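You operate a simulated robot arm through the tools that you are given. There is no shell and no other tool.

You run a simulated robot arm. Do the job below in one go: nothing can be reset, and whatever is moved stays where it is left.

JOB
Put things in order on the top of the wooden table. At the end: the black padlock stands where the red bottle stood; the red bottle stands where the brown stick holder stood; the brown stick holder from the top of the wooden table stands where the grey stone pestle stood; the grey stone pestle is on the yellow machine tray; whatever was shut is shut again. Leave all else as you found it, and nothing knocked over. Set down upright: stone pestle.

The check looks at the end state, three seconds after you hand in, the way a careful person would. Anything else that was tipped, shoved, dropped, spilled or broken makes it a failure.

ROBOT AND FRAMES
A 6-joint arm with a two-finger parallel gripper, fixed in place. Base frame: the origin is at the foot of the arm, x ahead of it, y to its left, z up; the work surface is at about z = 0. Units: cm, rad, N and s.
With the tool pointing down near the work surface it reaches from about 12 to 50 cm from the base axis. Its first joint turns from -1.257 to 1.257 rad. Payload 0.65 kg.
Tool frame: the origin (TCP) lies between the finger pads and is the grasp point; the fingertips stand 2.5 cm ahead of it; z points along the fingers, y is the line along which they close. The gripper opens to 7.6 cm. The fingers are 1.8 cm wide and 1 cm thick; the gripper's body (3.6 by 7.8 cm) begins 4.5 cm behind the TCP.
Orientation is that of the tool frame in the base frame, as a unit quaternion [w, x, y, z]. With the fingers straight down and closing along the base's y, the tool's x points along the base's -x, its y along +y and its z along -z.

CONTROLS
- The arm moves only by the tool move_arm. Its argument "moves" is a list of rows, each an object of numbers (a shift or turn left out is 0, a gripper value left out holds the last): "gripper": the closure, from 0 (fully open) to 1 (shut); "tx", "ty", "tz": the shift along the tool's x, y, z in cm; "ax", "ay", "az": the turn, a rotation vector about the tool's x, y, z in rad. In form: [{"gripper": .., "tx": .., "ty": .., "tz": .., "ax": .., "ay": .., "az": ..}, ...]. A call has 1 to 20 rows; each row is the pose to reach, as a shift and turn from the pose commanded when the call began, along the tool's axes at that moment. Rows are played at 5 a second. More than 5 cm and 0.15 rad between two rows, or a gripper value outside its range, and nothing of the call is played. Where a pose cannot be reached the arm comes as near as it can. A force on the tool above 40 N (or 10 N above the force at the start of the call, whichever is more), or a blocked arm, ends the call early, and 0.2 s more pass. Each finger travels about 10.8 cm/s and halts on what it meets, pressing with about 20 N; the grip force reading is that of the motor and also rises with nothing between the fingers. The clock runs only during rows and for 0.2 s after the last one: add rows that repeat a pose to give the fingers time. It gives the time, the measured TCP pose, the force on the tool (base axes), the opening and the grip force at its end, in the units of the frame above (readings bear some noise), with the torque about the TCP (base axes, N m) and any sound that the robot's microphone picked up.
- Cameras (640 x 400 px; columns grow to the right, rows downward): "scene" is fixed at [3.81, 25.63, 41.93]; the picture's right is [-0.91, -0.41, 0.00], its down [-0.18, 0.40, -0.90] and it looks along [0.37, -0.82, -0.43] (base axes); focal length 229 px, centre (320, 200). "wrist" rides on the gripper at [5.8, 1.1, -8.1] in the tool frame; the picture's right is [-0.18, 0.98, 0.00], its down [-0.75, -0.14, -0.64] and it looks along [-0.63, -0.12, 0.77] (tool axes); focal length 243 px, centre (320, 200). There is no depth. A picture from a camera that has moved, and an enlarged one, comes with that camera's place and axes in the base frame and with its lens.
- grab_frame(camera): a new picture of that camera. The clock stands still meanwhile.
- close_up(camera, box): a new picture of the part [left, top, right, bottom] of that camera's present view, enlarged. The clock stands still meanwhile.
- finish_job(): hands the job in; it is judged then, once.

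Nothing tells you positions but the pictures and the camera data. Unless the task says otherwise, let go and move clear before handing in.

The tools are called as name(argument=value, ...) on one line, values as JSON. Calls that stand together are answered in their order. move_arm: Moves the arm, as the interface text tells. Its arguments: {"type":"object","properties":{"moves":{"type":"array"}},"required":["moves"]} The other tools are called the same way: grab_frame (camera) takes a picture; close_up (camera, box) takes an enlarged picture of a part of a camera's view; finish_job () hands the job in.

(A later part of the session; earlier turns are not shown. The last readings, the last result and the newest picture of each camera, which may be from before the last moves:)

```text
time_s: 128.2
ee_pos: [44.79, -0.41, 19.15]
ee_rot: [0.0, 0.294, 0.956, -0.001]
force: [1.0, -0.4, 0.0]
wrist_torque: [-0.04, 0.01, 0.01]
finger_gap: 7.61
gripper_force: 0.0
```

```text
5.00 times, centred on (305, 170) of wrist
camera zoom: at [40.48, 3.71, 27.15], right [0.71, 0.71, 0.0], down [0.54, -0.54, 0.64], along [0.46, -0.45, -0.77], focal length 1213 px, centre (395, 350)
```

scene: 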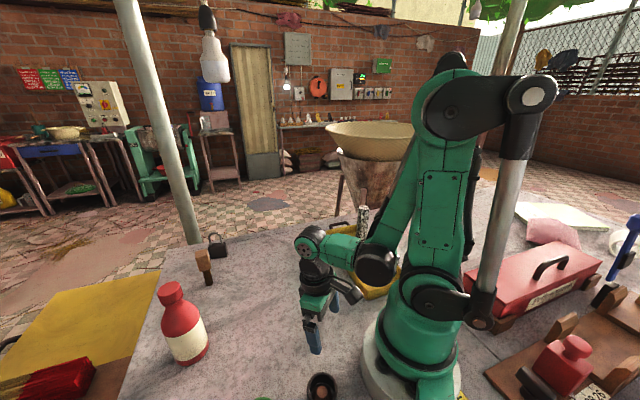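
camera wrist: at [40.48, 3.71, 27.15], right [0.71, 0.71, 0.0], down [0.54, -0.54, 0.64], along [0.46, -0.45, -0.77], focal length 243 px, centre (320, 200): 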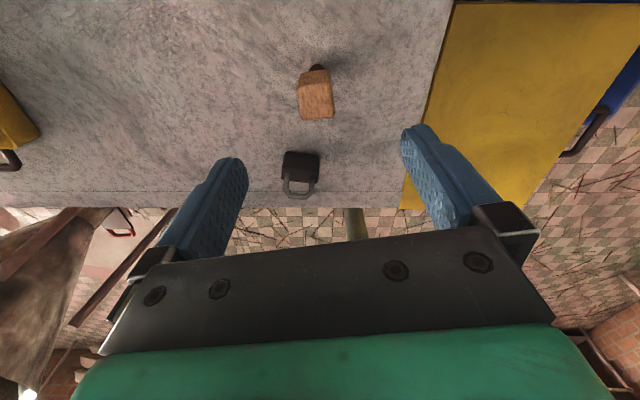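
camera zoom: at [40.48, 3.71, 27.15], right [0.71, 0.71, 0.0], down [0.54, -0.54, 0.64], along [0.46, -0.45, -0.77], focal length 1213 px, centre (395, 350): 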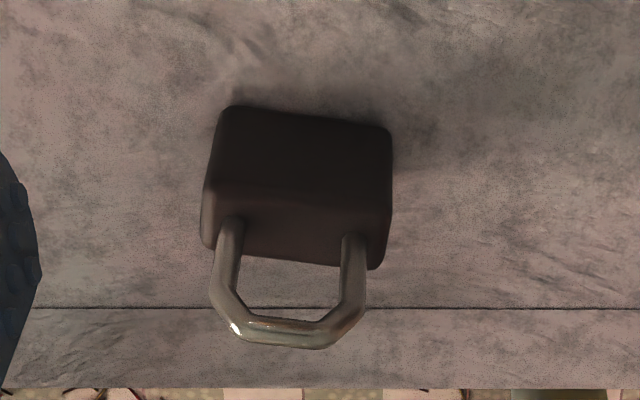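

The block's top (about 2.7 cm square) is aligned with the gripper within a few degrees, 0.35 cm off centre. I correct that and lower around it.

move_arm(moves=[{"gripper": 0, "tx": 0.35, "ty": -0.15, "tz": 1}, {"tx": 0.35, "ty": -0.15, "tz": 2.5}, {"tx": 0.35, "ty": -0.15, "tz": 4}, {"tx": 0.35, "ty": -0.15, "tz": 5.5}, {"tx": 0.35, "ty": -0.15, "tz": 7}, {"tx": 0.35, "ty": -0.15, "tz": 8.5}, {"tx": 0.35, "ty": -0.15, "tz": 9.8}, {"tx": 0.35, "ty": -0.15, "tz": 11}, {"tx": 0.35, "ty": -0.15, "tz": 11.75}, {"tx": 0.35, "ty": -0.15, "tz": 11.75}])

grab_frame(camera="wrist")

close_up(camera="scene", box=[165, 215, 250, 295])

```text
time_s: 130.4
ee_pos: [44.29, -0.51, 7.31]
ee_rot: [0.0, 0.295, 0.956, 0.0]
force: [-0.1, -1.0, -1.4]
wrist_torque: [-0.02, 0.03, 0.01]
finger_gap: 7.59
gripper_force: 0.1
```

```text
taken
camera wrist: at [40.05, 3.62, 15.35], right [0.71, 0.71, 0.0], down [0.54, -0.54, 0.64], along [0.46, -0.45, -0.77], focal length 243 px, centre (320, 200)
```

wrist: 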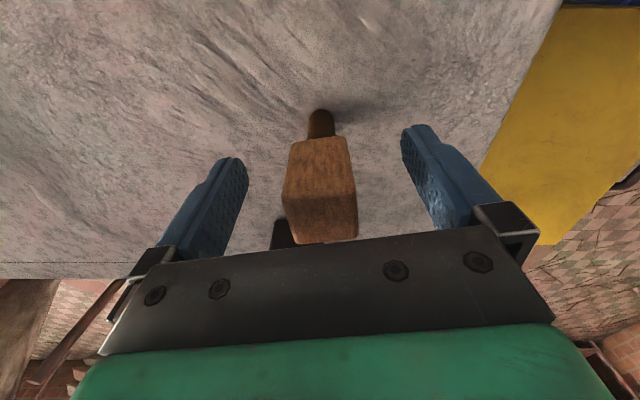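

```text
5.00 times, centred on (208, 255) of scene
camera zoom: at [3.81, 25.63, 41.93], right [-0.91, -0.41, 0.0], down [-0.18, 0.4, -0.9], along [0.37, -0.82, -0.43], focal length 1145 px, centre (882, -75)
```

zoom: 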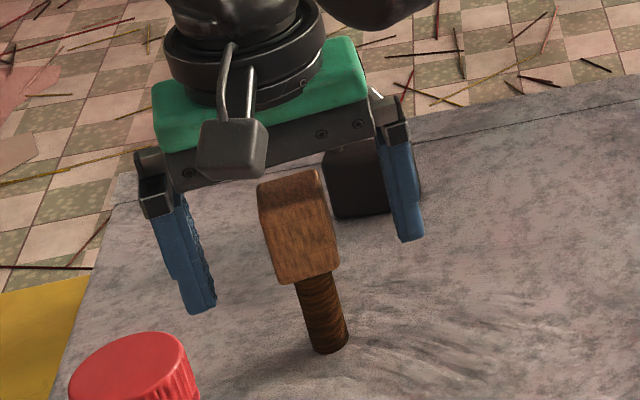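

The block is centred between the fingers. I close slowly in small steps.

move_arm(moves=[{"gripper": 0.2}, {"gripper": 0.4}, {"gripper": 0.5}, {"gripper": 0.56}, {"gripper": 0.6}, {"gripper": 0.64}, {"gripper": 0.7}, {"gripper": 0.8}, {"gripper": 1}, {"gripper": 1}])

close_up(camera="scene", box=[165, 215, 250, 295])

grab_frame(camera="wrist")

```text
time_s: 132.6
ee_pos: [44.36, -0.52, 7.21]
ee_rot: [0.0, 0.295, 0.955, -0.001]
force: [0.2, -1.0, -0.2]
wrist_torque: [-0.06, 0.02, -0.01]
finger_gap: 2.53
gripper_force: 20.0
```

```text
5.00 times, centred on (208, 255) of scene
camera zoom: at [3.81, 25.63, 41.93], right [-0.91, -0.41, 0.0], down [-0.18, 0.4, -0.9], along [0.37, -0.82, -0.43], focal length 1145 px, centre (882, -75)
```

zoom: 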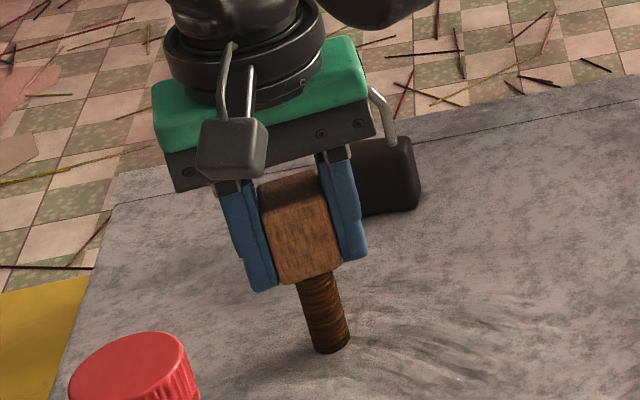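

```text
taken
camera wrist: at [40.05, 3.62, 15.37], right [0.71, 0.71, 0.0], down [0.54, -0.54, 0.64], along [0.46, -0.45, -0.77], focal length 243 px, centre (320, 200)
```

wrist: 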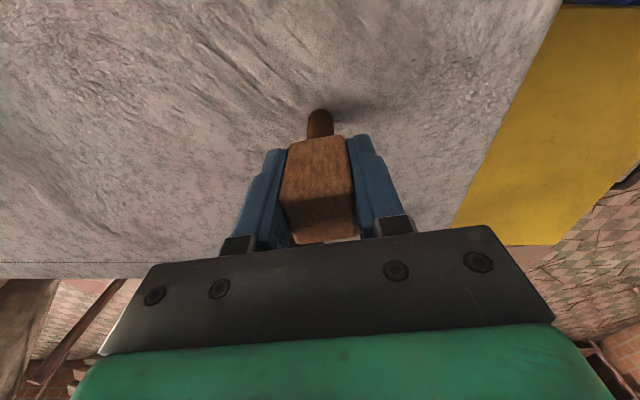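

Held firmly (gap 2.5 cm). I lift it straight up 9 cm.

move_arm(moves=[{"gripper": 1, "tz": -0.4}, {"tz": -1.2}, {"tz": -2.2}, {"tz": -3.4}, {"tz": -4.6}, {"tz": -5.8}, {"tz": -7}, {"tz": -8.2}, {"tz": -9}, {"tz": -9}])

grab_frame(camera="scene")

```text
time_s: 134.8
ee_pos: [44.44, -0.25, 16.32]
ee_rot: [0.0, 0.295, 0.955, 0.0]
force: [0.3, 0.3, -1.1]
wrist_torque: [0.01, -0.04, 0.0]
finger_gap: 2.54
gripper_force: 20.2
```

```text
taken
```

scene: 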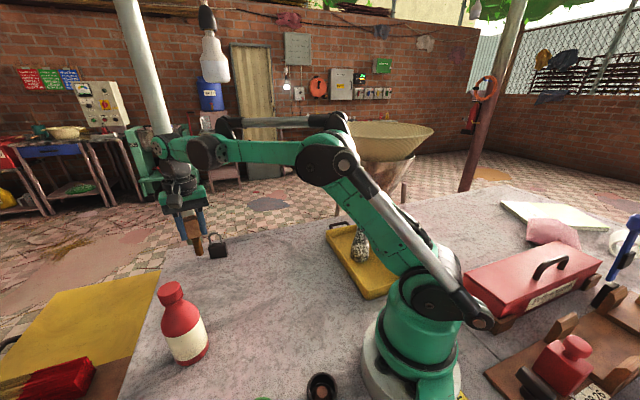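

It's free and light, so it is a loose object. I carry it to the pestle's old spot at (38.6,-17.6).

move_arm(moves=[{"tx": -0.2, "ty": -0.7}, {"tx": -0.55, "ty": -2}, {"tx": -0.95, "ty": -3.4}, {"tx": -1.35, "ty": -4.8}, {"tx": -1.75, "ty": -6.2}, {"tx": -2.15, "ty": -7.6}, {"tx": -2.55, "ty": -9}, {"tx": -2.95, "ty": -10.4}, {"tx": -3.35, "ty": -11.8}, {"tx": -3.75, "ty": -13.2}, {"tx": -4.1, "ty": -14.6}, {"tx": -4.5, "ty": -16}, {"tx": -4.75, "ty": -16.9}, {"tx": -4.88, "ty": -17.33}, {"tx": -4.88, "ty": -17.33}, {"tx": -4.88, "ty": -17.33}])

grab_frame(camera="scene")

```text
time_s: 138.2
ee_pos: [38.37, -17.62, 16.27]
ee_rot: [0.0, 0.296, 0.955, 0.0]
force: [-0.5, 0.0, 0.3]
wrist_torque: [0.0, -0.03, -0.01]
finger_gap: 2.53
gripper_force: 19.9
```

```text
taken
```

scene: 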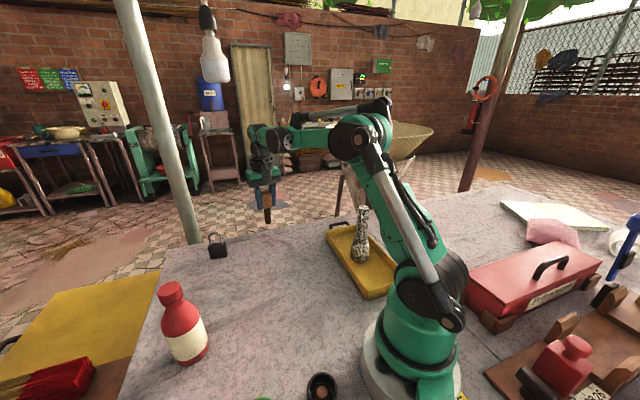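

It's above the spot. I lower it in stages and feel for the table.

move_arm(moves=[{"tz": 0.6}, {"tz": 1.6}, {"tz": 2.8}, {"tz": 4}, {"tz": 5.2}, {"tz": 6.4}, {"tz": 7.4}, {"tz": 8.1}, {"tz": 8.3}, {"tz": 8.3}])

close_up(camera="scene", box=[220, 180, 320, 270])

move_arm(moves=[{"tz": 0.15}, {"tz": 0.3}, {"tz": 0.3}])

```text
time_s: 140.4
ee_pos: [38.59, -17.66, 7.83]
ee_rot: [0.0, 0.295, 0.955, 0.0]
force: [-0.6, -0.2, -0.3]
wrist_torque: [-0.03, 0.01, -0.01]
finger_gap: 2.57
gripper_force: 20.5
```

```text
4.44 times, centred on (270, 225) of scene
camera zoom: at [3.81, 25.63, 41.93], right [-0.91, -0.41, 0.0], down [-0.18, 0.4, -0.9], along [0.37, -0.82, -0.43], focal length 1018 px, centre (542, 89)
```

zoom: 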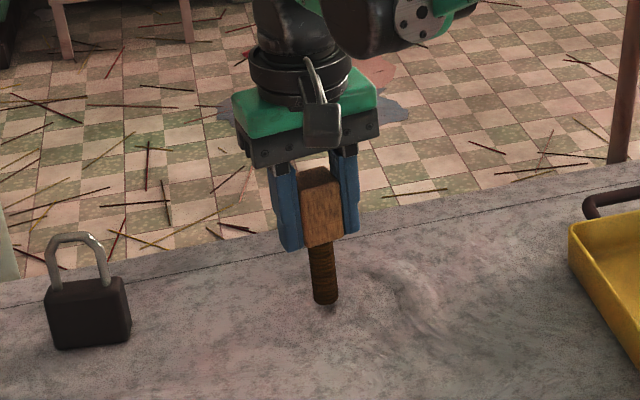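

```text
time_s: 141.2
ee_pos: [38.64, -17.62, 7.67]
ee_rot: [0.001, 0.295, 0.956, 0.0]
force: [-0.4, 0.3, 0.2]
wrist_torque: [0.03, 0.02, 0.0]
finger_gap: 2.55
gripper_force: 19.6
```

move_arm(moves=[{"tz": 0.1}, {"tz": 0.2}, {"tz": 0.2}])

move_arm(moves=[{"tz": 0.07}, {"tz": 0.14}, {"tz": 0.14}])

```text
time_s: 142.0
ee_pos: [38.54, -17.61, 7.39]
ee_rot: [0.0, 0.295, 0.955, 0.0]
force: [0.3, -0.5, -0.5]
wrist_torque: [-0.02, 0.03, -0.03]
finger_gap: 2.55
gripper_force: 20.4
```

```text
time_s: 142.8
ee_pos: [38.63, -17.55, 7.43]
ee_rot: [0.0, 0.295, 0.956, 0.0]
force: [-0.1, 0.7, -0.4]
wrist_torque: [-0.02, 0.03, -0.02]
finger_gap: 2.56
gripper_force: 20.1
```

move_arm(moves=[{"tz": 0.06}, {"tz": 0.12}, {"tz": 0.12}])

close_up(camera="scene", box=[250, 215, 300, 260])

```text
time_s: 143.6
ee_pos: [38.5, -17.62, 7.2]
ee_rot: [0.0, 0.295, 0.955, 0.0]
force: [-0.8, 0.0, 11.0]
wrist_torque: [0.05, 0.07, 0.02]
finger_gap: 2.57
gripper_force: 20.1
```

```text
8.89 times, centred on (275, 238) of scene
camera zoom: at [3.81, 25.63, 41.93], right [-0.91, -0.41, 0.0], down [-0.18, 0.4, -0.9], along [0.37, -0.82, -0.43], focal length 2036 px, centre (720, -133)
```

zoom: 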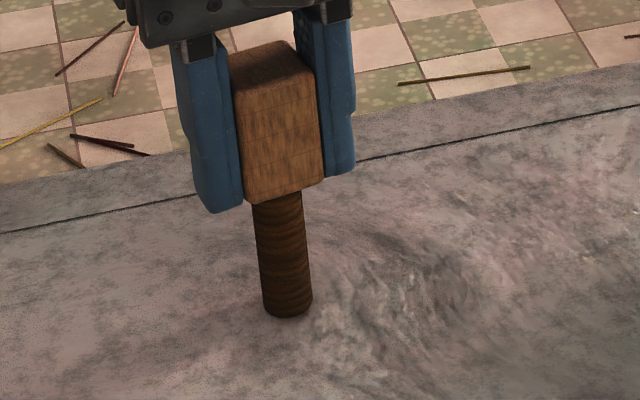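

It's standing on the table with light contact. I back off a hair and open slowly.

move_arm(moves=[{"gripper": 1, "tz": -0.04}, {"gripper": 1, "tz": -0.07}, {"gripper": 1, "tz": -0.07}])

move_arm(moves=[{"gripper": 0.66}, {"gripper": 0.64}, {"gripper": 0.6}, {"gripper": 0.52}, {"gripper": 0.4}, {"gripper": 0.2}, {"gripper": 0}, {"gripper": 0}])

close_up(camera="scene", box=[230, 195, 320, 265])

```text
time_s: 144.4
ee_pos: [38.49, -17.51, 7.41]
ee_rot: [0.0, 0.294, 0.956, -0.001]
force: [-0.6, 0.0, 0.0]
wrist_torque: [-0.01, 0.01, -0.03]
finger_gap: 2.51
gripper_force: 19.9
```

```text
time_s: 146.2
ee_pos: [38.51, -17.61, 7.34]
ee_rot: [0.0, 0.296, 0.955, 0.0]
force: [-0.2, -1.7, -0.6]
wrist_torque: [0.01, -0.02, -0.01]
finger_gap: 7.63
gripper_force: 0.0
```

```text
5.71 times, centred on (275, 230) of scene
camera zoom: at [3.81, 25.63, 41.93], right [-0.91, -0.41, 0.0], down [-0.18, 0.4, -0.9], along [0.37, -0.82, -0.43], focal length 1309 px, centre (577, 29)
```

zoom: 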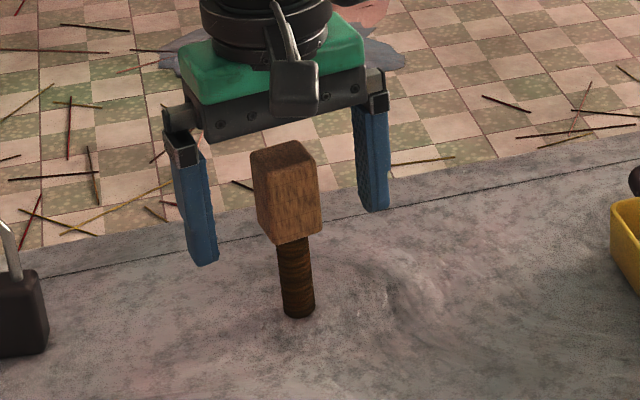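

It stands by itself. I rise clear, then fly to above the red bottle at about (34.7,12.1).

move_arm(moves=[{"gripper": 0, "tz": -1}, {"tz": -2.5}, {"tz": -4}, {"tz": -6}, {"tz": -8}, {"tz": -10}, {"tz": -12}, {"tz": -14}, {"tz": -14.7}, {"tz": -14.7}])

close_up(camera="scene", box=[230, 195, 320, 265])

move_arm(moves=[{"tx": 1.5, "ty": 1.7}, {"tx": 3, "ty": 3.4}, {"tx": 4.5, "ty": 5.1}, {"tx": 6, "ty": 6.8}, {"tx": 7.5, "ty": 8.5}, {"tx": 9, "ty": 10.2}, {"tx": 10.5, "ty": 11.9}, {"tx": 12, "ty": 13.6}, {"tx": 13.5, "ty": 15.3}, {"tx": 15, "ty": 17}, {"tx": 16.5, "ty": 18.7}, {"tx": 18, "ty": 20.4}, {"tx": 19.2, "ty": 21.7}, {"tx": 19.86, "ty": 22.33}, {"tx": 19.86, "ty": 22.33}])

grab_frame(camera="wrist")

grab_frame(camera="scene")

```text
time_s: 148.4
ee_pos: [38.5, -17.47, 22.15]
ee_rot: [0.001, 0.295, 0.955, 0.0]
force: [0.2, -0.1, 0.8]
wrist_torque: [0.0, 0.01, -0.04]
finger_gap: 7.58
gripper_force: 0.1
```

```text
5.71 times, centred on (275, 230) of scene
camera zoom: at [3.81, 25.63, 41.93], right [-0.91, -0.41, 0.0], down [-0.18, 0.4, -0.9], along [0.37, -0.82, -0.43], focal length 1309 px, centre (577, 29)
```

zoom: 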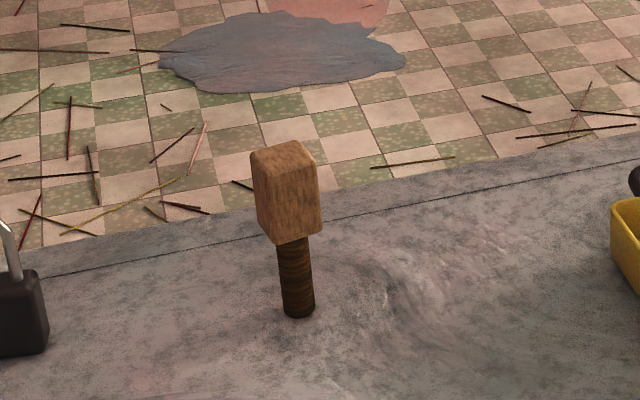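

```text
time_s: 151.6
ee_pos: [34.73, 12.16, 22.02]
ee_rot: [0.0, 0.295, 0.955, 0.0]
force: [0.7, 0.0, 0.2]
wrist_torque: [0.03, 0.01, 0.01]
finger_gap: 7.59
gripper_force: 0.1
```

```text
taken
camera wrist: at [30.48, 16.32, 30.07], right [0.71, 0.71, 0.0], down [0.54, -0.54, 0.64], along [0.46, -0.45, -0.77], focal length 243 px, centre (320, 200)
```

wrist: 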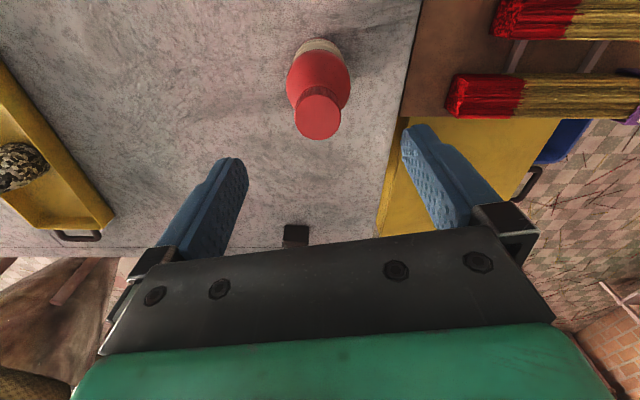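

```text
taken
```

scene: 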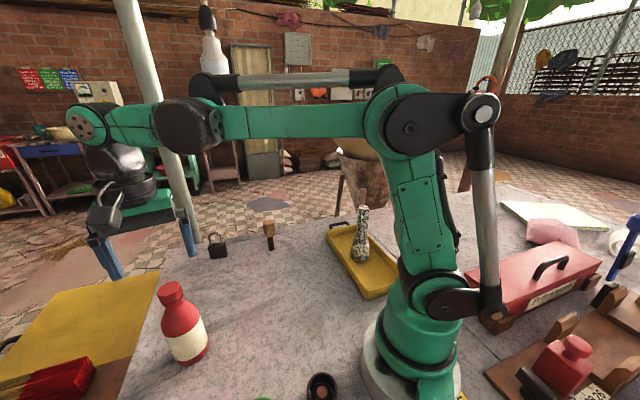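

The holder stands where the pestle was. Now I zoom on the bottle cap to align.

close_up(camera="wrist", box=[275, 30, 365, 150])

close_up(camera="scene", box=[130, 260, 230, 380])

```text
3.33 times, centred on (320, 90) of wrist
camera zoom: at [30.48, 16.32, 30.07], right [0.71, 0.71, 0.0], down [0.54, -0.54, 0.64], along [0.46, -0.45, -0.77], focal length 809 px, centre (320, 567)
```

zoom: 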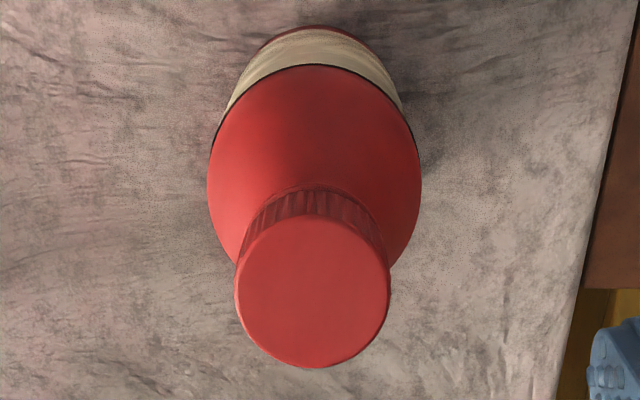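

```text
3.33 times, centred on (180, 320) of scene
camera zoom: at [3.81, 25.63, 41.93], right [-0.91, -0.41, 0.0], down [-0.18, 0.4, -0.9], along [0.37, -0.82, -0.43], focal length 763 px, centre (787, -200)
```

zoom: 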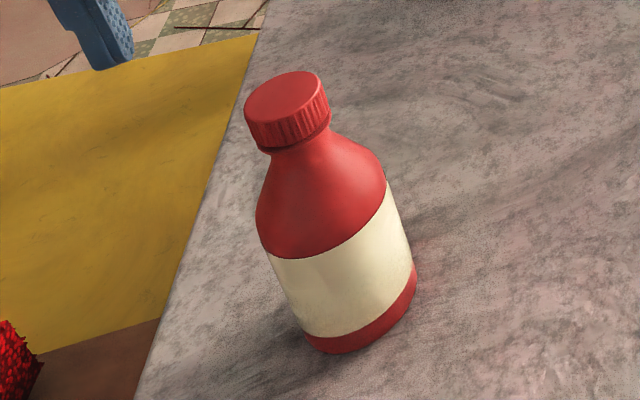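

The cap (2.9 cm wide, top at 15.2 cm) is nearly centred. I lower so the fingertips cover the cap only and close slowly.

move_arm(moves=[{"gripper": 0, "tx": 0.18, "ty": -0.08, "tz": 1}, {"tx": 0.18, "ty": -0.08, "tz": 2.2}, {"tx": 0.18, "ty": -0.08, "tz": 3.4}, {"tx": 0.18, "ty": -0.08, "tz": 4.6}, {"tx": 0.18, "ty": -0.08, "tz": 5.6}, {"tx": 0.18, "ty": -0.08, "tz": 6.3}, {"tx": 0.18, "ty": -0.08, "tz": 6.3}])

grab_frame(camera="wrist")

close_up(camera="scene", box=[110, 220, 240, 370])

```text
time_s: 153.2
ee_pos: [34.81, 12.26, 15.72]
ee_rot: [0.0, 0.295, 0.955, 0.0]
force: [0.2, -0.4, 0.1]
wrist_torque: [-0.03, 0.0, 0.01]
finger_gap: 7.59
gripper_force: 0.1
```

```text
taken
camera wrist: at [30.46, 16.45, 23.82], right [0.71, 0.71, 0.0], down [0.54, -0.54, 0.64], along [0.46, -0.45, -0.77], focal length 243 px, centre (320, 200)
```

wrist: 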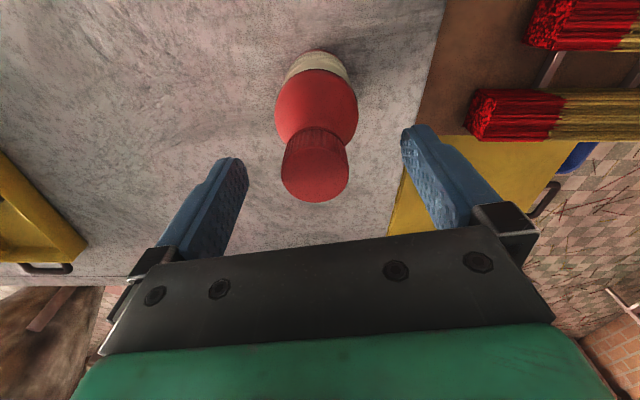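

```text
2.67 times, centred on (175, 295) of scene
camera zoom: at [3.81, 25.63, 41.93], right [-0.91, -0.41, 0.0], down [-0.18, 0.4, -0.9], along [0.37, -0.82, -0.43], focal length 611 px, centre (707, -53)
```

zoom: 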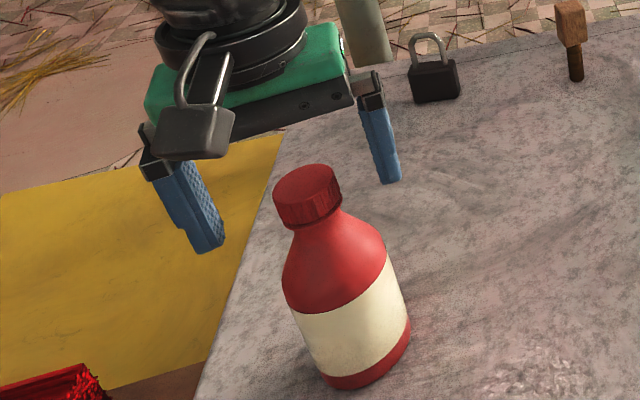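

move_arm(moves=[{"tx": 0.1, "ty": -0.1}, {"gripper": 0.25, "tx": 0.1, "ty": -0.1}, {"gripper": 0.45, "tx": 0.1, "ty": -0.1}, {"gripper": 0.54, "tx": 0.1, "ty": -0.1}, {"gripper": 0.58, "tx": 0.1, "ty": -0.1}, {"gripper": 0.62, "tx": 0.1, "ty": -0.1}, {"gripper": 0.68, "tx": 0.1, "ty": -0.1}, {"gripper": 1, "tx": 0.1, "ty": -0.1}, {"gripper": 1, "tx": 0.1, "ty": -0.1}, {"gripper": 1, "tx": 0.1, "ty": -0.1}])

close_up(camera="scene", box=[110, 220, 240, 370])

```text
time_s: 155.4
ee_pos: [34.56, 12.18, 15.74]
ee_rot: [0.0, 0.295, 0.955, 0.0]
force: [-0.5, -0.5, -0.3]
wrist_torque: [-0.03, -0.02, 0.01]
finger_gap: 2.62
gripper_force: 20.0
```

```text
2.67 times, centred on (175, 295) of scene
camera zoom: at [3.81, 25.63, 41.93], right [-0.91, -0.41, 0.0], down [-0.18, 0.4, -0.9], along [0.37, -0.82, -0.43], focal length 611 px, centre (707, -53)
```

zoom: 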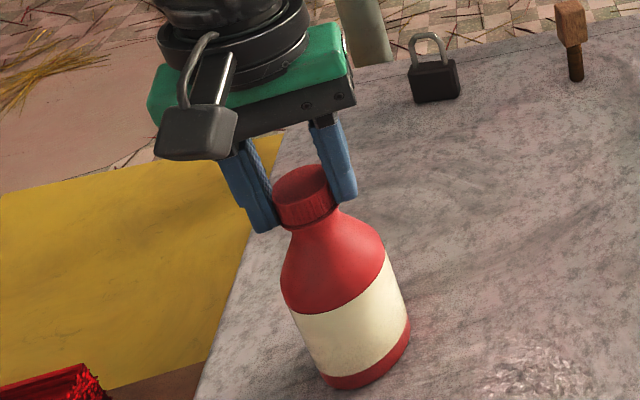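

Gripped (gap 2.6 cm). I lift the bottle 3 cm and check.

move_arm(moves=[{"gripper": 1, "tz": -0.3}, {"tz": -0.8}, {"tz": -1.4}, {"tz": -2}, {"tz": -2.6}, {"tz": -3}, {"tz": -3}])

close_up(camera="scene", box=[110, 200, 240, 370])

```text
time_s: 157.0
ee_pos: [34.47, 12.11, 18.98]
ee_rot: [0.0, 0.294, 0.956, 0.0]
force: [-0.1, -0.1, -0.1]
wrist_torque: [0.01, 0.0, -0.03]
finger_gap: 0.0
gripper_force: 20.0
```

```text
2.35 times, centred on (175, 285) of scene
camera zoom: at [3.81, 25.63, 41.93], right [-0.91, -0.41, 0.0], down [-0.18, 0.4, -0.9], along [0.37, -0.82, -0.43], focal length 539 px, centre (661, 0)
```

zoom: 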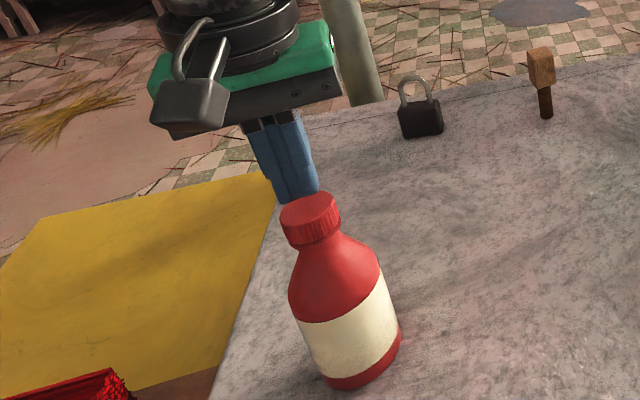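

The fingers slipped off the cap; the bottle still stands where it was. I'll inspect it closely before trying another grip.

close_up(camera="scene", box=[145, 270, 220, 370])

grab_frame(camera="wrist")

close_up(camera="wrist", box=[260, 40, 380, 190])

```text
4.00 times, centred on (182, 320) of scene
camera zoom: at [3.81, 25.63, 41.93], right [-0.91, -0.41, 0.0], down [-0.18, 0.4, -0.9], along [0.37, -0.82, -0.43], focal length 916 px, centre (870, -280)
```

zoom: 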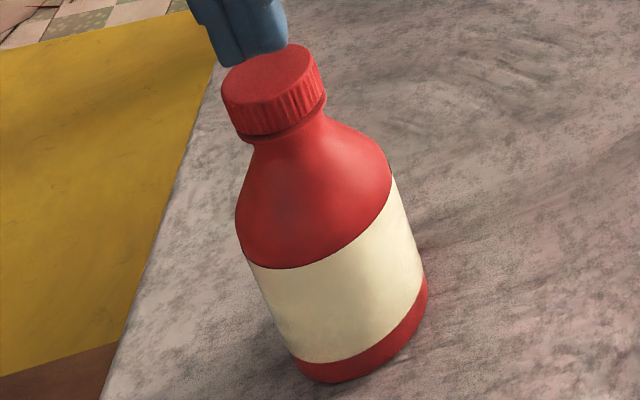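

```text
taken
camera wrist: at [30.18, 16.24, 27.0], right [0.71, 0.71, 0.0], down [0.54, -0.54, 0.64], along [0.46, -0.45, -0.77], focal length 243 px, centre (320, 200)
```

wrist: 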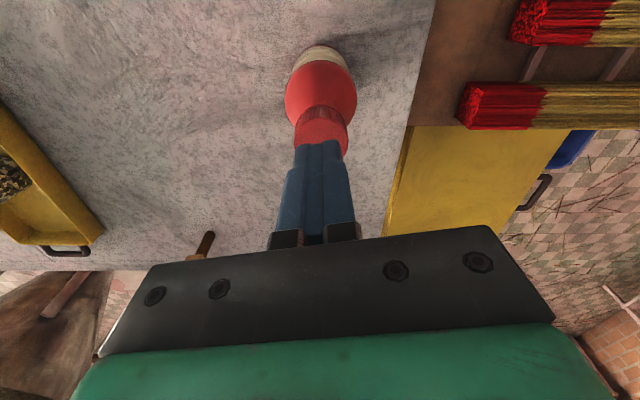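

```text
2.67 times, centred on (320, 115) of wrist
camera zoom: at [30.18, 16.24, 27.0], right [0.71, 0.71, 0.0], down [0.54, -0.54, 0.64], along [0.46, -0.45, -0.77], focal length 647 px, centre (320, 427)
```

zoom: 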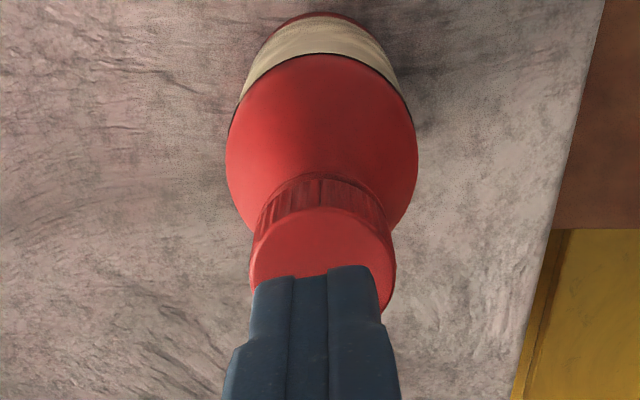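

The bottle is unharmed. I'll retry the cap with the fingers a bit deeper and lift only in tiny steps while watching the force.

move_arm(moves=[{"gripper": 0.5}, {"gripper": 0}, {"gripper": 0}, {"tz": 1, "gripper": 0}, {"tz": 2}, {"tz": 3}, {"tz": 3.5}, {"tz": 3.5}])

grab_frame(camera="wrist")

close_up(camera="scene", box=[120, 230, 230, 350])

```text
time_s: 158.8
ee_pos: [34.39, 12.05, 15.25]
ee_rot: [0.0, 0.295, 0.955, 0.0]
force: [-0.1, 0.3, 0.6]
wrist_torque: [-0.01, -0.01, 0.0]
finger_gap: 7.59
gripper_force: 0.1
```

```text
taken
camera wrist: at [30.15, 16.23, 23.4], right [0.71, 0.71, 0.0], down [0.54, -0.54, 0.64], along [0.46, -0.45, -0.77], focal length 243 px, centre (320, 200)
```

wrist: 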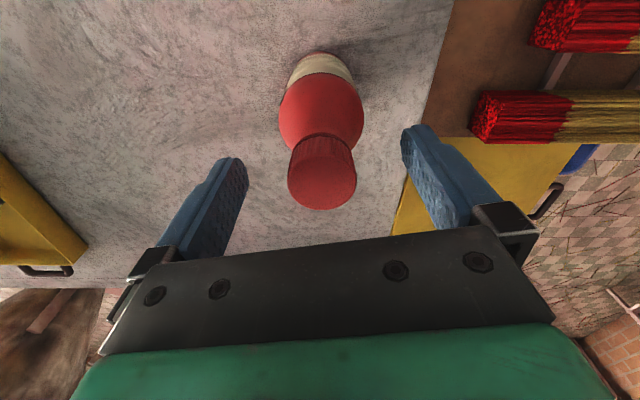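

```text
3.33 times, centred on (175, 290) of scene
camera zoom: at [3.81, 25.63, 41.93], right [-0.91, -0.41, 0.0], down [-0.18, 0.4, -0.9], along [0.37, -0.82, -0.43], focal length 763 px, centre (803, -100)
```

zoom: 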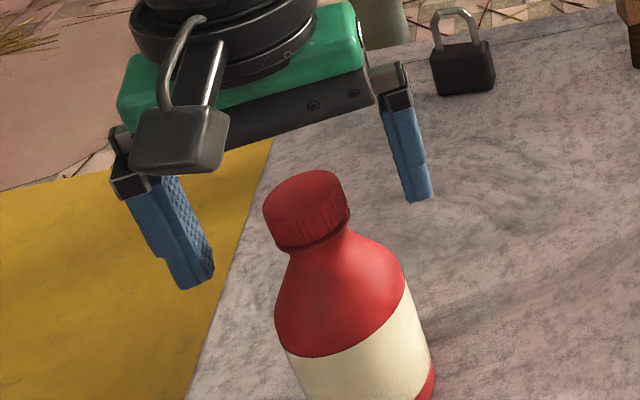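

move_arm(moves=[{"tx": 0.15, "ty": 0.15}, {"gripper": 0.3, "tx": 0.15, "ty": 0.15}, {"gripper": 0.5, "tx": 0.15, "ty": 0.15}, {"gripper": 0.56, "tx": 0.15, "ty": 0.15}, {"gripper": 0.6, "tx": 0.15, "ty": 0.15}, {"gripper": 0.65, "tx": 0.15, "ty": 0.15}, {"gripper": 0.8, "tx": 0.15, "ty": 0.15}, {"gripper": 1, "tx": 0.15, "ty": 0.15}, {"gripper": 1, "tx": 0.15, "ty": 0.15}])

grab_frame(camera="wrist")

move_arm(moves=[{"tz": -0.1}, {"tz": -0.15}, {"tz": -0.15}])

move_arm(moves=[{"tz": -0.1}, {"tz": -0.15}, {"tz": -0.15}])

```text
time_s: 160.8
ee_pos: [34.31, 12.22, 15.32]
ee_rot: [0.0, 0.295, 0.956, 0.001]
force: [-0.2, -0.4, 0.4]
wrist_torque: [-0.01, -0.02, -0.03]
finger_gap: 2.72
gripper_force: 19.9
```

```text
taken
camera wrist: at [30.08, 16.46, 23.42], right [0.71, 0.71, 0.0], down [0.54, -0.54, 0.64], along [0.46, -0.45, -0.77], focal length 243 px, centre (320, 200)
```

wrist: 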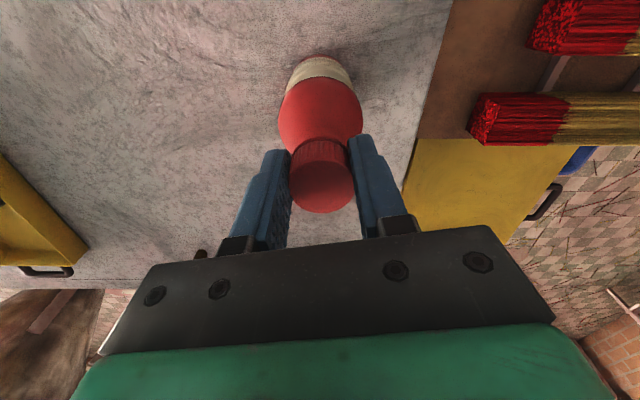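

```text
time_s: 161.6
ee_pos: [34.32, 12.29, 15.47]
ee_rot: [0.0, 0.295, 0.955, 0.0]
force: [0.0, -0.7, -2.4]
wrist_torque: [0.01, 0.03, 0.0]
finger_gap: 2.68
gripper_force: 20.2
```

```text
time_s: 162.4
ee_pos: [34.34, 12.22, 15.63]
ee_rot: [-0.001, 0.295, 0.956, -0.001]
force: [0.6, -0.7, -1.6]
wrist_torque: [0.02, 0.0, -0.03]
finger_gap: 2.71
gripper_force: 20.1
```

The force shows load (about 2 N) and the gap holds. I continue lifting slowly and watch the bottle's base.

move_arm(moves=[{"tz": -0.1}, {"tz": -0.2}, {"tz": -0.3}, {"tz": -0.3}])

close_up(camera="scene", box=[140, 270, 230, 370])

```text
time_s: 163.4
ee_pos: [34.39, 12.36, 15.77]
ee_rot: [0.0, 0.295, 0.955, 0.0]
force: [0.3, 0.5, -1.9]
wrist_torque: [0.02, 0.02, 0.0]
finger_gap: 2.72
gripper_force: 19.7
```

```text
4.00 times, centred on (185, 320) of scene
camera zoom: at [3.81, 25.63, 41.93], right [-0.91, -0.41, 0.0], down [-0.18, 0.4, -0.9], along [0.37, -0.82, -0.43], focal length 916 px, centre (860, -280)
```

zoom: 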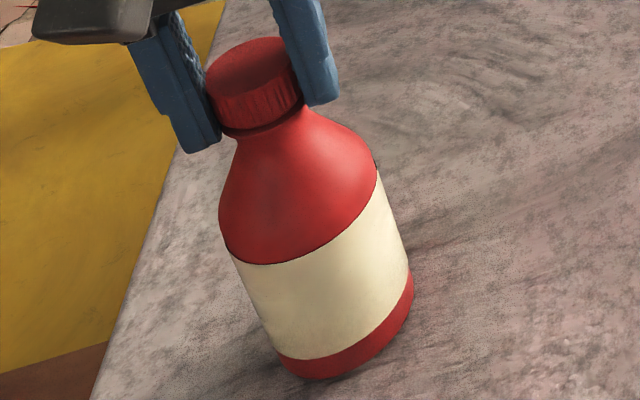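

move_arm(moves=[{"tz": -0.2}, {"tz": -0.4}, {"tz": -0.6}, {"tz": -0.8}, {"tz": -0.8}])

close_up(camera="scene", box=[140, 270, 230, 370])

```text
time_s: 164.6
ee_pos: [34.26, 12.38, 16.65]
ee_rot: [-0.001, 0.295, 0.955, 0.0]
force: [-0.2, 0.2, -2.3]
wrist_torque: [-0.01, 0.0, 0.01]
finger_gap: 2.73
gripper_force: 19.7
```

```text
4.00 times, centred on (185, 320) of scene
camera zoom: at [3.81, 25.63, 41.93], right [-0.91, -0.41, 0.0], down [-0.18, 0.4, -0.9], along [0.37, -0.82, -0.43], focal length 916 px, centre (860, -280)
```

zoom: 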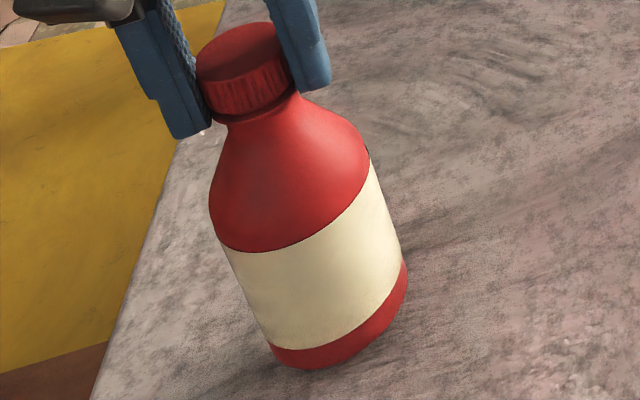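

The bottle is now truly lifted and hangs straight. I raise it a bit more and carry it gently toward the holder's old spot at (44.35,-0.5).

move_arm(moves=[{"tz": -0.3}, {"tz": -0.6}, {"tz": -0.9}, {"tz": -1.2}, {"tz": -1.2}])

move_arm(moves=[{"tx": -0.3, "ty": -0.1}, {"tx": -0.9, "ty": -0.28}, {"tx": -1.7, "ty": -0.54}, {"tx": -2.6, "ty": -0.82}, {"tx": -3.5, "ty": -1.1}, {"tx": -4.4, "ty": -1.39}, {"tx": -5.3, "ty": -1.67}, {"tx": -6.2, "ty": -1.96}, {"tx": -7.1, "ty": -2.24}, {"tx": -8, "ty": -2.52}, {"tx": -8.9, "ty": -2.81}, {"tx": -9.8, "ty": -3.09}, {"tx": -10.7, "ty": -3.38}, {"tx": -11.6, "ty": -3.66}, {"tx": -12.5, "ty": -3.94}, {"tx": -13.4, "ty": -4.23}, {"tx": -14.3, "ty": -4.51}, {"tx": -15, "ty": -4.73}, {"tx": -15.5, "ty": -4.89}, {"tx": -15.5, "ty": -4.89}])

grab_frame(camera="scene")

grab_frame(camera="wrist")

```text
time_s: 165.8
ee_pos: [34.52, 12.26, 17.78]
ee_rot: [0.0, 0.295, 0.956, 0.0]
force: [0.6, 0.6, -2.3]
wrist_torque: [-0.03, 0.03, -0.01]
finger_gap: 2.69
gripper_force: 20.2
```

```text
time_s: 170.0
ee_pos: [44.42, -0.41, 17.96]
ee_rot: [0.0, 0.294, 0.956, 0.0]
force: [-0.2, 0.0, -2.6]
wrist_torque: [0.0, 0.01, 0.04]
finger_gap: 2.72
gripper_force: 20.0
```

```text
taken
```

scene: 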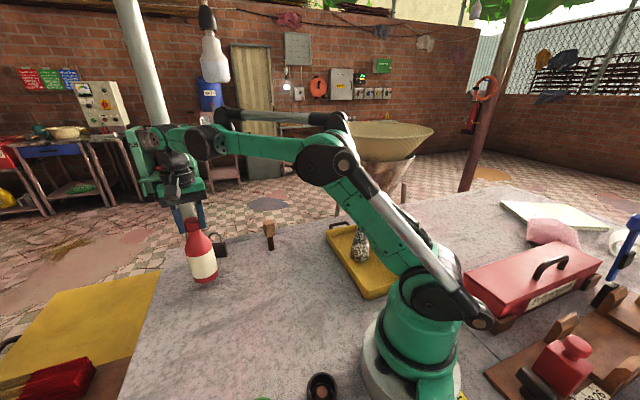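

```text
taken
camera wrist: at [40.11, 3.83, 25.96], right [0.71, 0.71, 0.0], down [0.54, -0.54, 0.64], along [0.46, -0.45, -0.77], focal length 243 px, centre (320, 200)
```

wrist: 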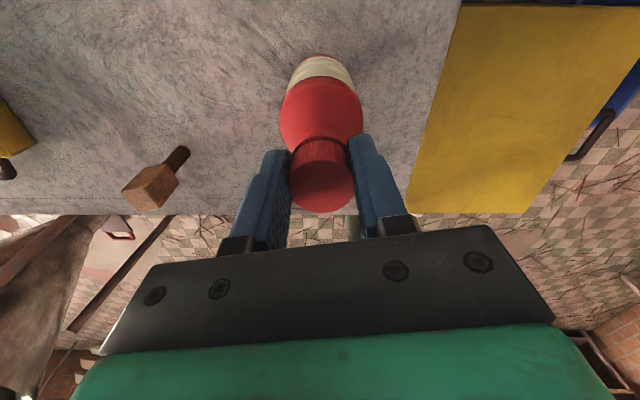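

The bottle is above the target spot. I lower it gently until it touches.

move_arm(moves=[{"tz": 0.3}, {"tz": 0.7}, {"tz": 1.1}, {"tz": 1.5}, {"tz": 1.9}, {"tz": 2.2}, {"tz": 2.35}, {"tz": 2.35}])

move_arm(moves=[{"tz": 0.07}, {"tz": 0.14}, {"tz": 0.14}])

move_arm(moves=[{"tz": 0.07}, {"tz": 0.14}, {"tz": 0.14}])

```text
time_s: 171.8
ee_pos: [44.37, -0.52, 15.52]
ee_rot: [0.0, 0.295, 0.955, 0.001]
force: [0.7, -0.4, -1.6]
wrist_torque: [0.01, -0.01, 0.0]
finger_gap: 2.74
gripper_force: 20.0
```

```text
time_s: 172.6
ee_pos: [44.39, -0.54, 15.35]
ee_rot: [0.0, 0.295, 0.956, 0.0]
force: [0.7, 2.2, 3.2]
wrist_torque: [0.14, -0.02, -0.02]
finger_gap: 2.7
gripper_force: 20.1
```

```text
time_s: 173.4
ee_pos: [44.5, -0.53, 15.16]
ee_rot: [0.0, 0.295, 0.956, 0.0]
force: [-3.4, 2.1, 23.5]
wrist_torque: [0.0, 0.0, 0.01]
finger_gap: 2.69
gripper_force: 20.0
```

Contact made. I ease off and open slowly.

move_arm(moves=[{"gripper": 1, "tz": -0.06}, {"gripper": 1, "tz": -0.12}, {"gripper": 1, "tz": -0.12}])

close_up(camera="scene", box=[155, 200, 255, 300])

move_arm(moves=[{"gripper": 0.64}, {"gripper": 0.62}, {"gripper": 0.58}, {"gripper": 0.5}, {"gripper": 0.35}, {"gripper": 0.15}, {"gripper": 0}, {"gripper": 0}])

close_up(camera="scene", box=[155, 200, 255, 300])

```text
time_s: 174.2
ee_pos: [44.57, -0.54, 15.3]
ee_rot: [0.0, 0.295, 0.955, 0.0]
force: [-0.6, -0.1, 0.1]
wrist_torque: [-0.01, 0.01, 0.0]
finger_gap: 2.72
gripper_force: 20.1
```

```text
4.00 times, centred on (205, 250) of scene
camera zoom: at [3.81, 25.63, 41.93], right [-0.91, -0.41, 0.0], down [-0.18, 0.4, -0.9], along [0.37, -0.82, -0.43], focal length 916 px, centre (780, 0)
```

zoom: 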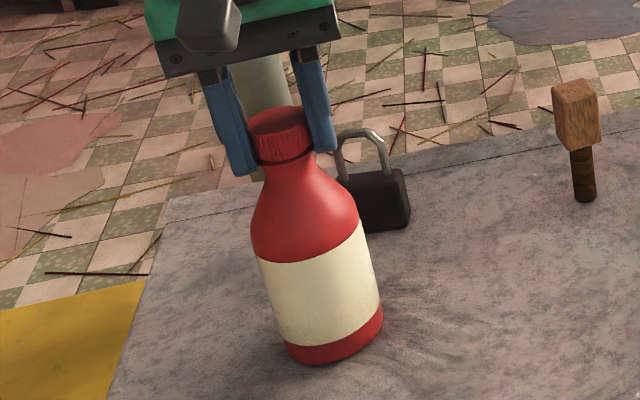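

```text
time_s: 176.0
ee_pos: [44.58, -0.54, 15.2]
ee_rot: [0.001, 0.294, 0.956, 0.0]
force: [-0.6, -0.1, 0.0]
wrist_torque: [-0.02, -0.02, 0.01]
finger_gap: 7.61
gripper_force: 0.0
```

```text
4.00 times, centred on (205, 250) of scene
camera zoom: at [3.81, 25.63, 41.93], right [-0.91, -0.41, 0.0], down [-0.18, 0.4, -0.9], along [0.37, -0.82, -0.43], focal length 916 px, centre (780, 0)
```

zoom: 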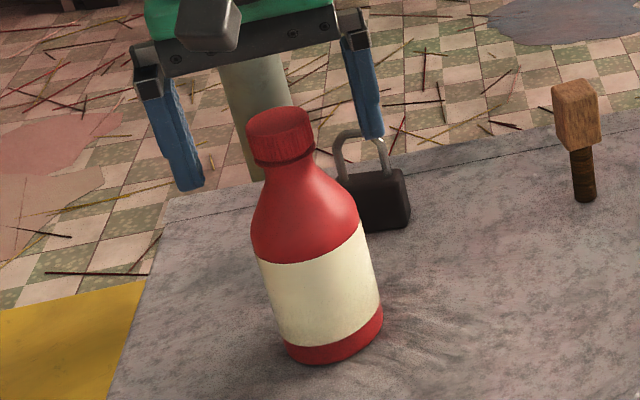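

The bottle stands on the holder's old spot. I rise clear of it and move aside, turning the gripper to the padlock's orientation.

move_arm(moves=[{"gripper": 0, "tz": -1}, {"tz": -2.2}, {"tz": -3.5}, {"tz": -4.8}, {"tz": -6}, {"tz": -6}, {"tz": -6, "tx": 0.1, "ty": -1.2, "az": -0.13}, {"tz": -6, "tx": 0.2, "ty": -2.4, "az": -0.26}, {"tz": -6, "tx": 0.3, "ty": -3.6, "az": -0.4}, {"tz": -6, "tx": 0.4, "ty": -4.8, "az": -0.53}, {"tz": -6, "tx": 0.5, "ty": -6, "az": -0.66}, {"tz": -6, "tx": 0.62, "ty": -7.07, "az": -0.8}, {"tz": -6, "tx": 0.62, "ty": -7.07, "az": -0.93}, {"tz": -6, "tx": 0.62, "ty": -7.07, "az": -1.06}, {"tz": -6, "tx": 0.62, "ty": -7.07, "az": -1.2}, {"tz": -6, "tx": 0.62, "ty": -7.07, "az": -1.26}, {"tz": -6, "tx": 0.62, "ty": -7.07, "az": -1.26}])

grab_frame(camera="scene")

grab_frame(camera="wrist")

```text
time_s: 179.6
ee_pos: [39.93, -5.89, 21.36]
ee_rot: [0.0, -0.325, 0.946, 0.0]
force: [0.7, 0.5, 0.4]
wrist_torque: [-0.02, -0.03, -0.03]
finger_gap: 7.58
gripper_force: 0.0
```

```text
taken
```

scene: 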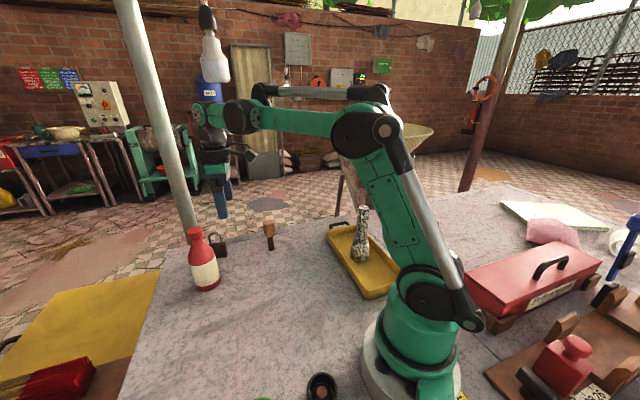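

```text
taken
camera wrist: at [34.61, -8.62, 29.45], right [-0.46, 0.89, 0.0], down [0.68, 0.35, 0.64], along [0.57, 0.3, -0.77], focal length 243 px, centre (320, 200)
```

wrist: 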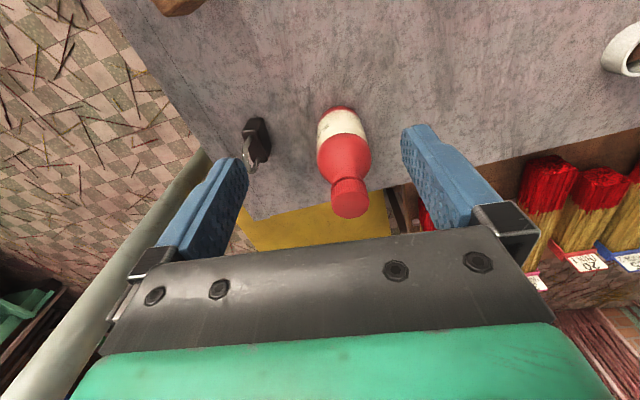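

Both stand properly. I move over toward the padlock, lowering to about 13 cm, keeping away from the bottle.

move_arm(moves=[{"ty": -1.2}, {"ty": -2.5}, {"ty": -3.8, "tz": 0.5}, {"ty": -5, "tz": 1.5}, {"ty": -6.2, "tz": 2.5}, {"ty": -7.43, "tz": 3.5}, {"ty": -7.43, "tz": 5}, {"tx": -0.6, "ty": -7.43, "tz": 6.5}, {"tx": -1.5, "ty": -7.43, "tz": 7.5}, {"tx": -2.4, "ty": -7.43, "tz": 8.4}, {"tx": -3.18, "ty": -7.43, "tz": 8.4}, {"tx": -3.18, "ty": -7.43, "tz": 8.4}])

grab_frame(camera="wrist")

close_up(camera="scene", box=[170, 180, 270, 300])

```text
time_s: 182.2
ee_pos: [47.02, -9.96, 12.84]
ee_rot: [0.0, -0.325, 0.946, 0.0]
force: [-0.3, 0.4, 0.8]
wrist_torque: [0.04, 0.0, -0.02]
finger_gap: 7.61
gripper_force: 0.0
```

```text
taken
camera wrist: at [41.69, -12.58, 20.97], right [-0.46, 0.89, 0.0], down [0.68, 0.35, 0.64], along [0.57, 0.29, -0.77], focal length 243 px, centre (320, 200)
```

wrist: 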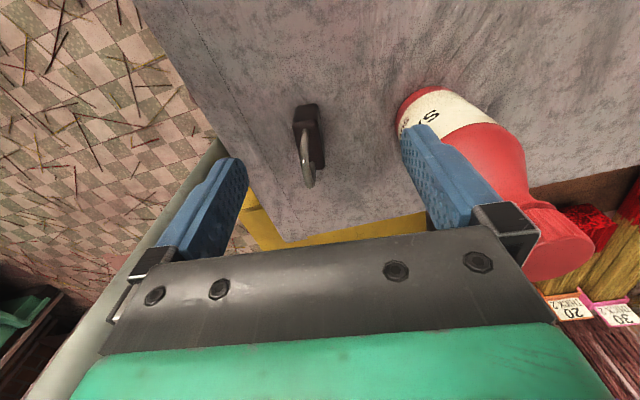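

```text
3.33 times, centred on (220, 240) of scene
camera zoom: at [3.81, 25.63, 41.93], right [-0.91, -0.41, 0.0], down [-0.18, 0.4, -0.9], along [0.37, -0.82, -0.43], focal length 763 px, centre (653, 67)
```

zoom: 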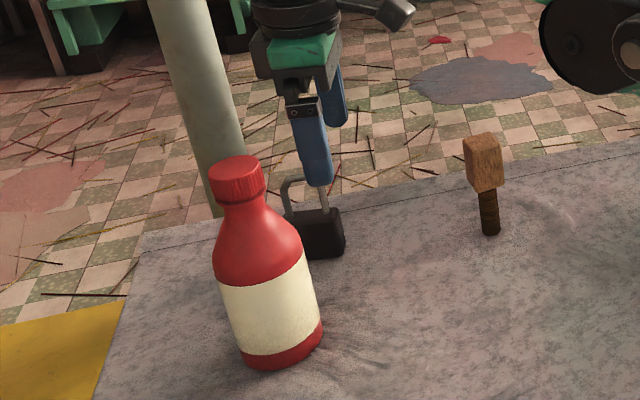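

close_up(camera="wrist", box=[270, 85, 350, 200])

```text
3.48 times, centred on (310, 142) of wrist
camera zoom: at [41.69, -12.58, 20.97], right [-0.46, 0.89, 0.0], down [0.68, 0.35, 0.64], along [0.57, 0.29, -0.77], focal length 844 px, centre (355, 400)
```

zoom: 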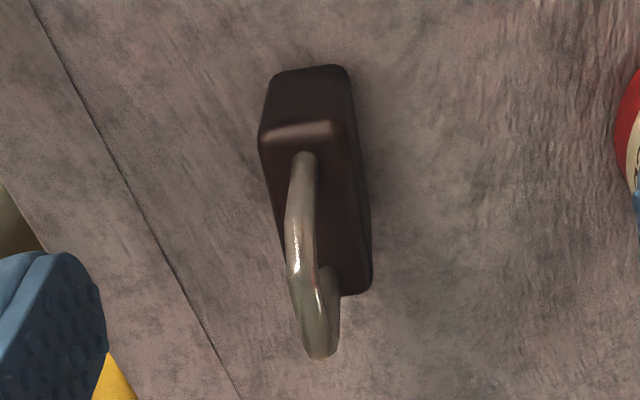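

The padlock (about 4.0 × 1.8 cm, aligned with the gripper) is at tool offset (-2.85,-1.3). I tilt slightly outward for reach, descend beside it with fingers straddling, then slide along it.

move_arm(moves=[{"gripper": 0, "ty": -0.6, "ay": -0.08}, {"ty": -1.3, "ay": -0.15}, {"ty": -1.3, "tz": 1.3, "ay": -0.15}, {"ty": -1.3, "tz": 2.6, "ay": -0.15}, {"ty": -1.3, "tz": 3.9, "ay": -0.15}, {"ty": -1.3, "tz": 5.2, "ay": -0.15}, {"ty": -1.3, "tz": 6.3, "ay": -0.15}, {"ty": -1.3, "tz": 6.3, "ay": -0.15}])

grab_frame(camera="wrist")

close_up(camera="scene", box=[170, 190, 270, 300])

```text
time_s: 184.0
ee_pos: [47.71, -10.72, 6.66]
ee_rot: [0.071, -0.324, 0.943, 0.024]
force: [-0.2, -0.9, -1.2]
wrist_torque: [0.0, -0.01, -0.03]
finger_gap: 7.59
gripper_force: 0.1
```

```text
taken
camera wrist: at [41.51, -14.21, 13.74], right [-0.46, 0.89, 0.03], down [0.6, 0.29, 0.75], along [0.66, 0.36, -0.66], focal length 243 px, centre (320, 200)
```

wrist: 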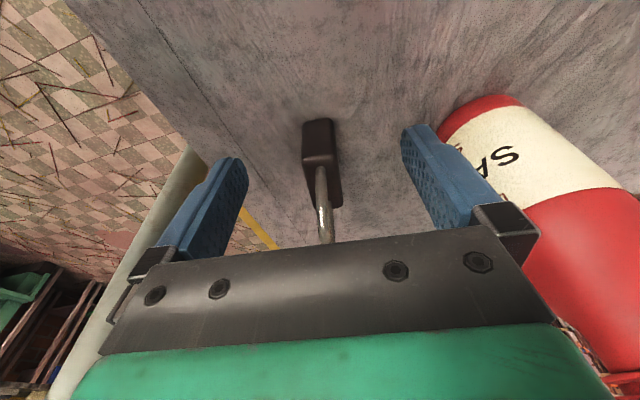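

```text
3.64 times, centred on (220, 245) of scene
camera zoom: at [3.81, 25.63, 41.93], right [-0.91, -0.41, 0.0], down [-0.18, 0.4, -0.9], along [0.37, -0.82, -0.43], focal length 833 px, centre (684, 36)
```

zoom: 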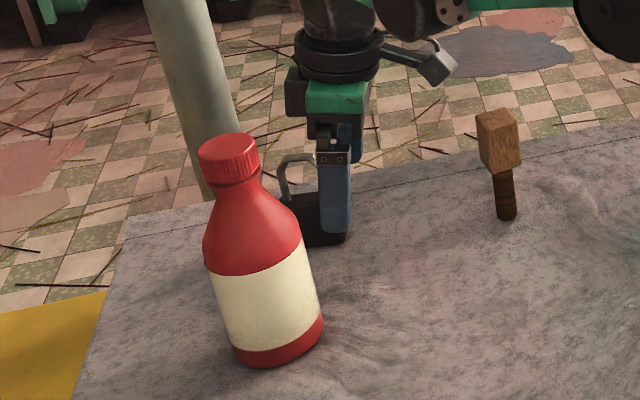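

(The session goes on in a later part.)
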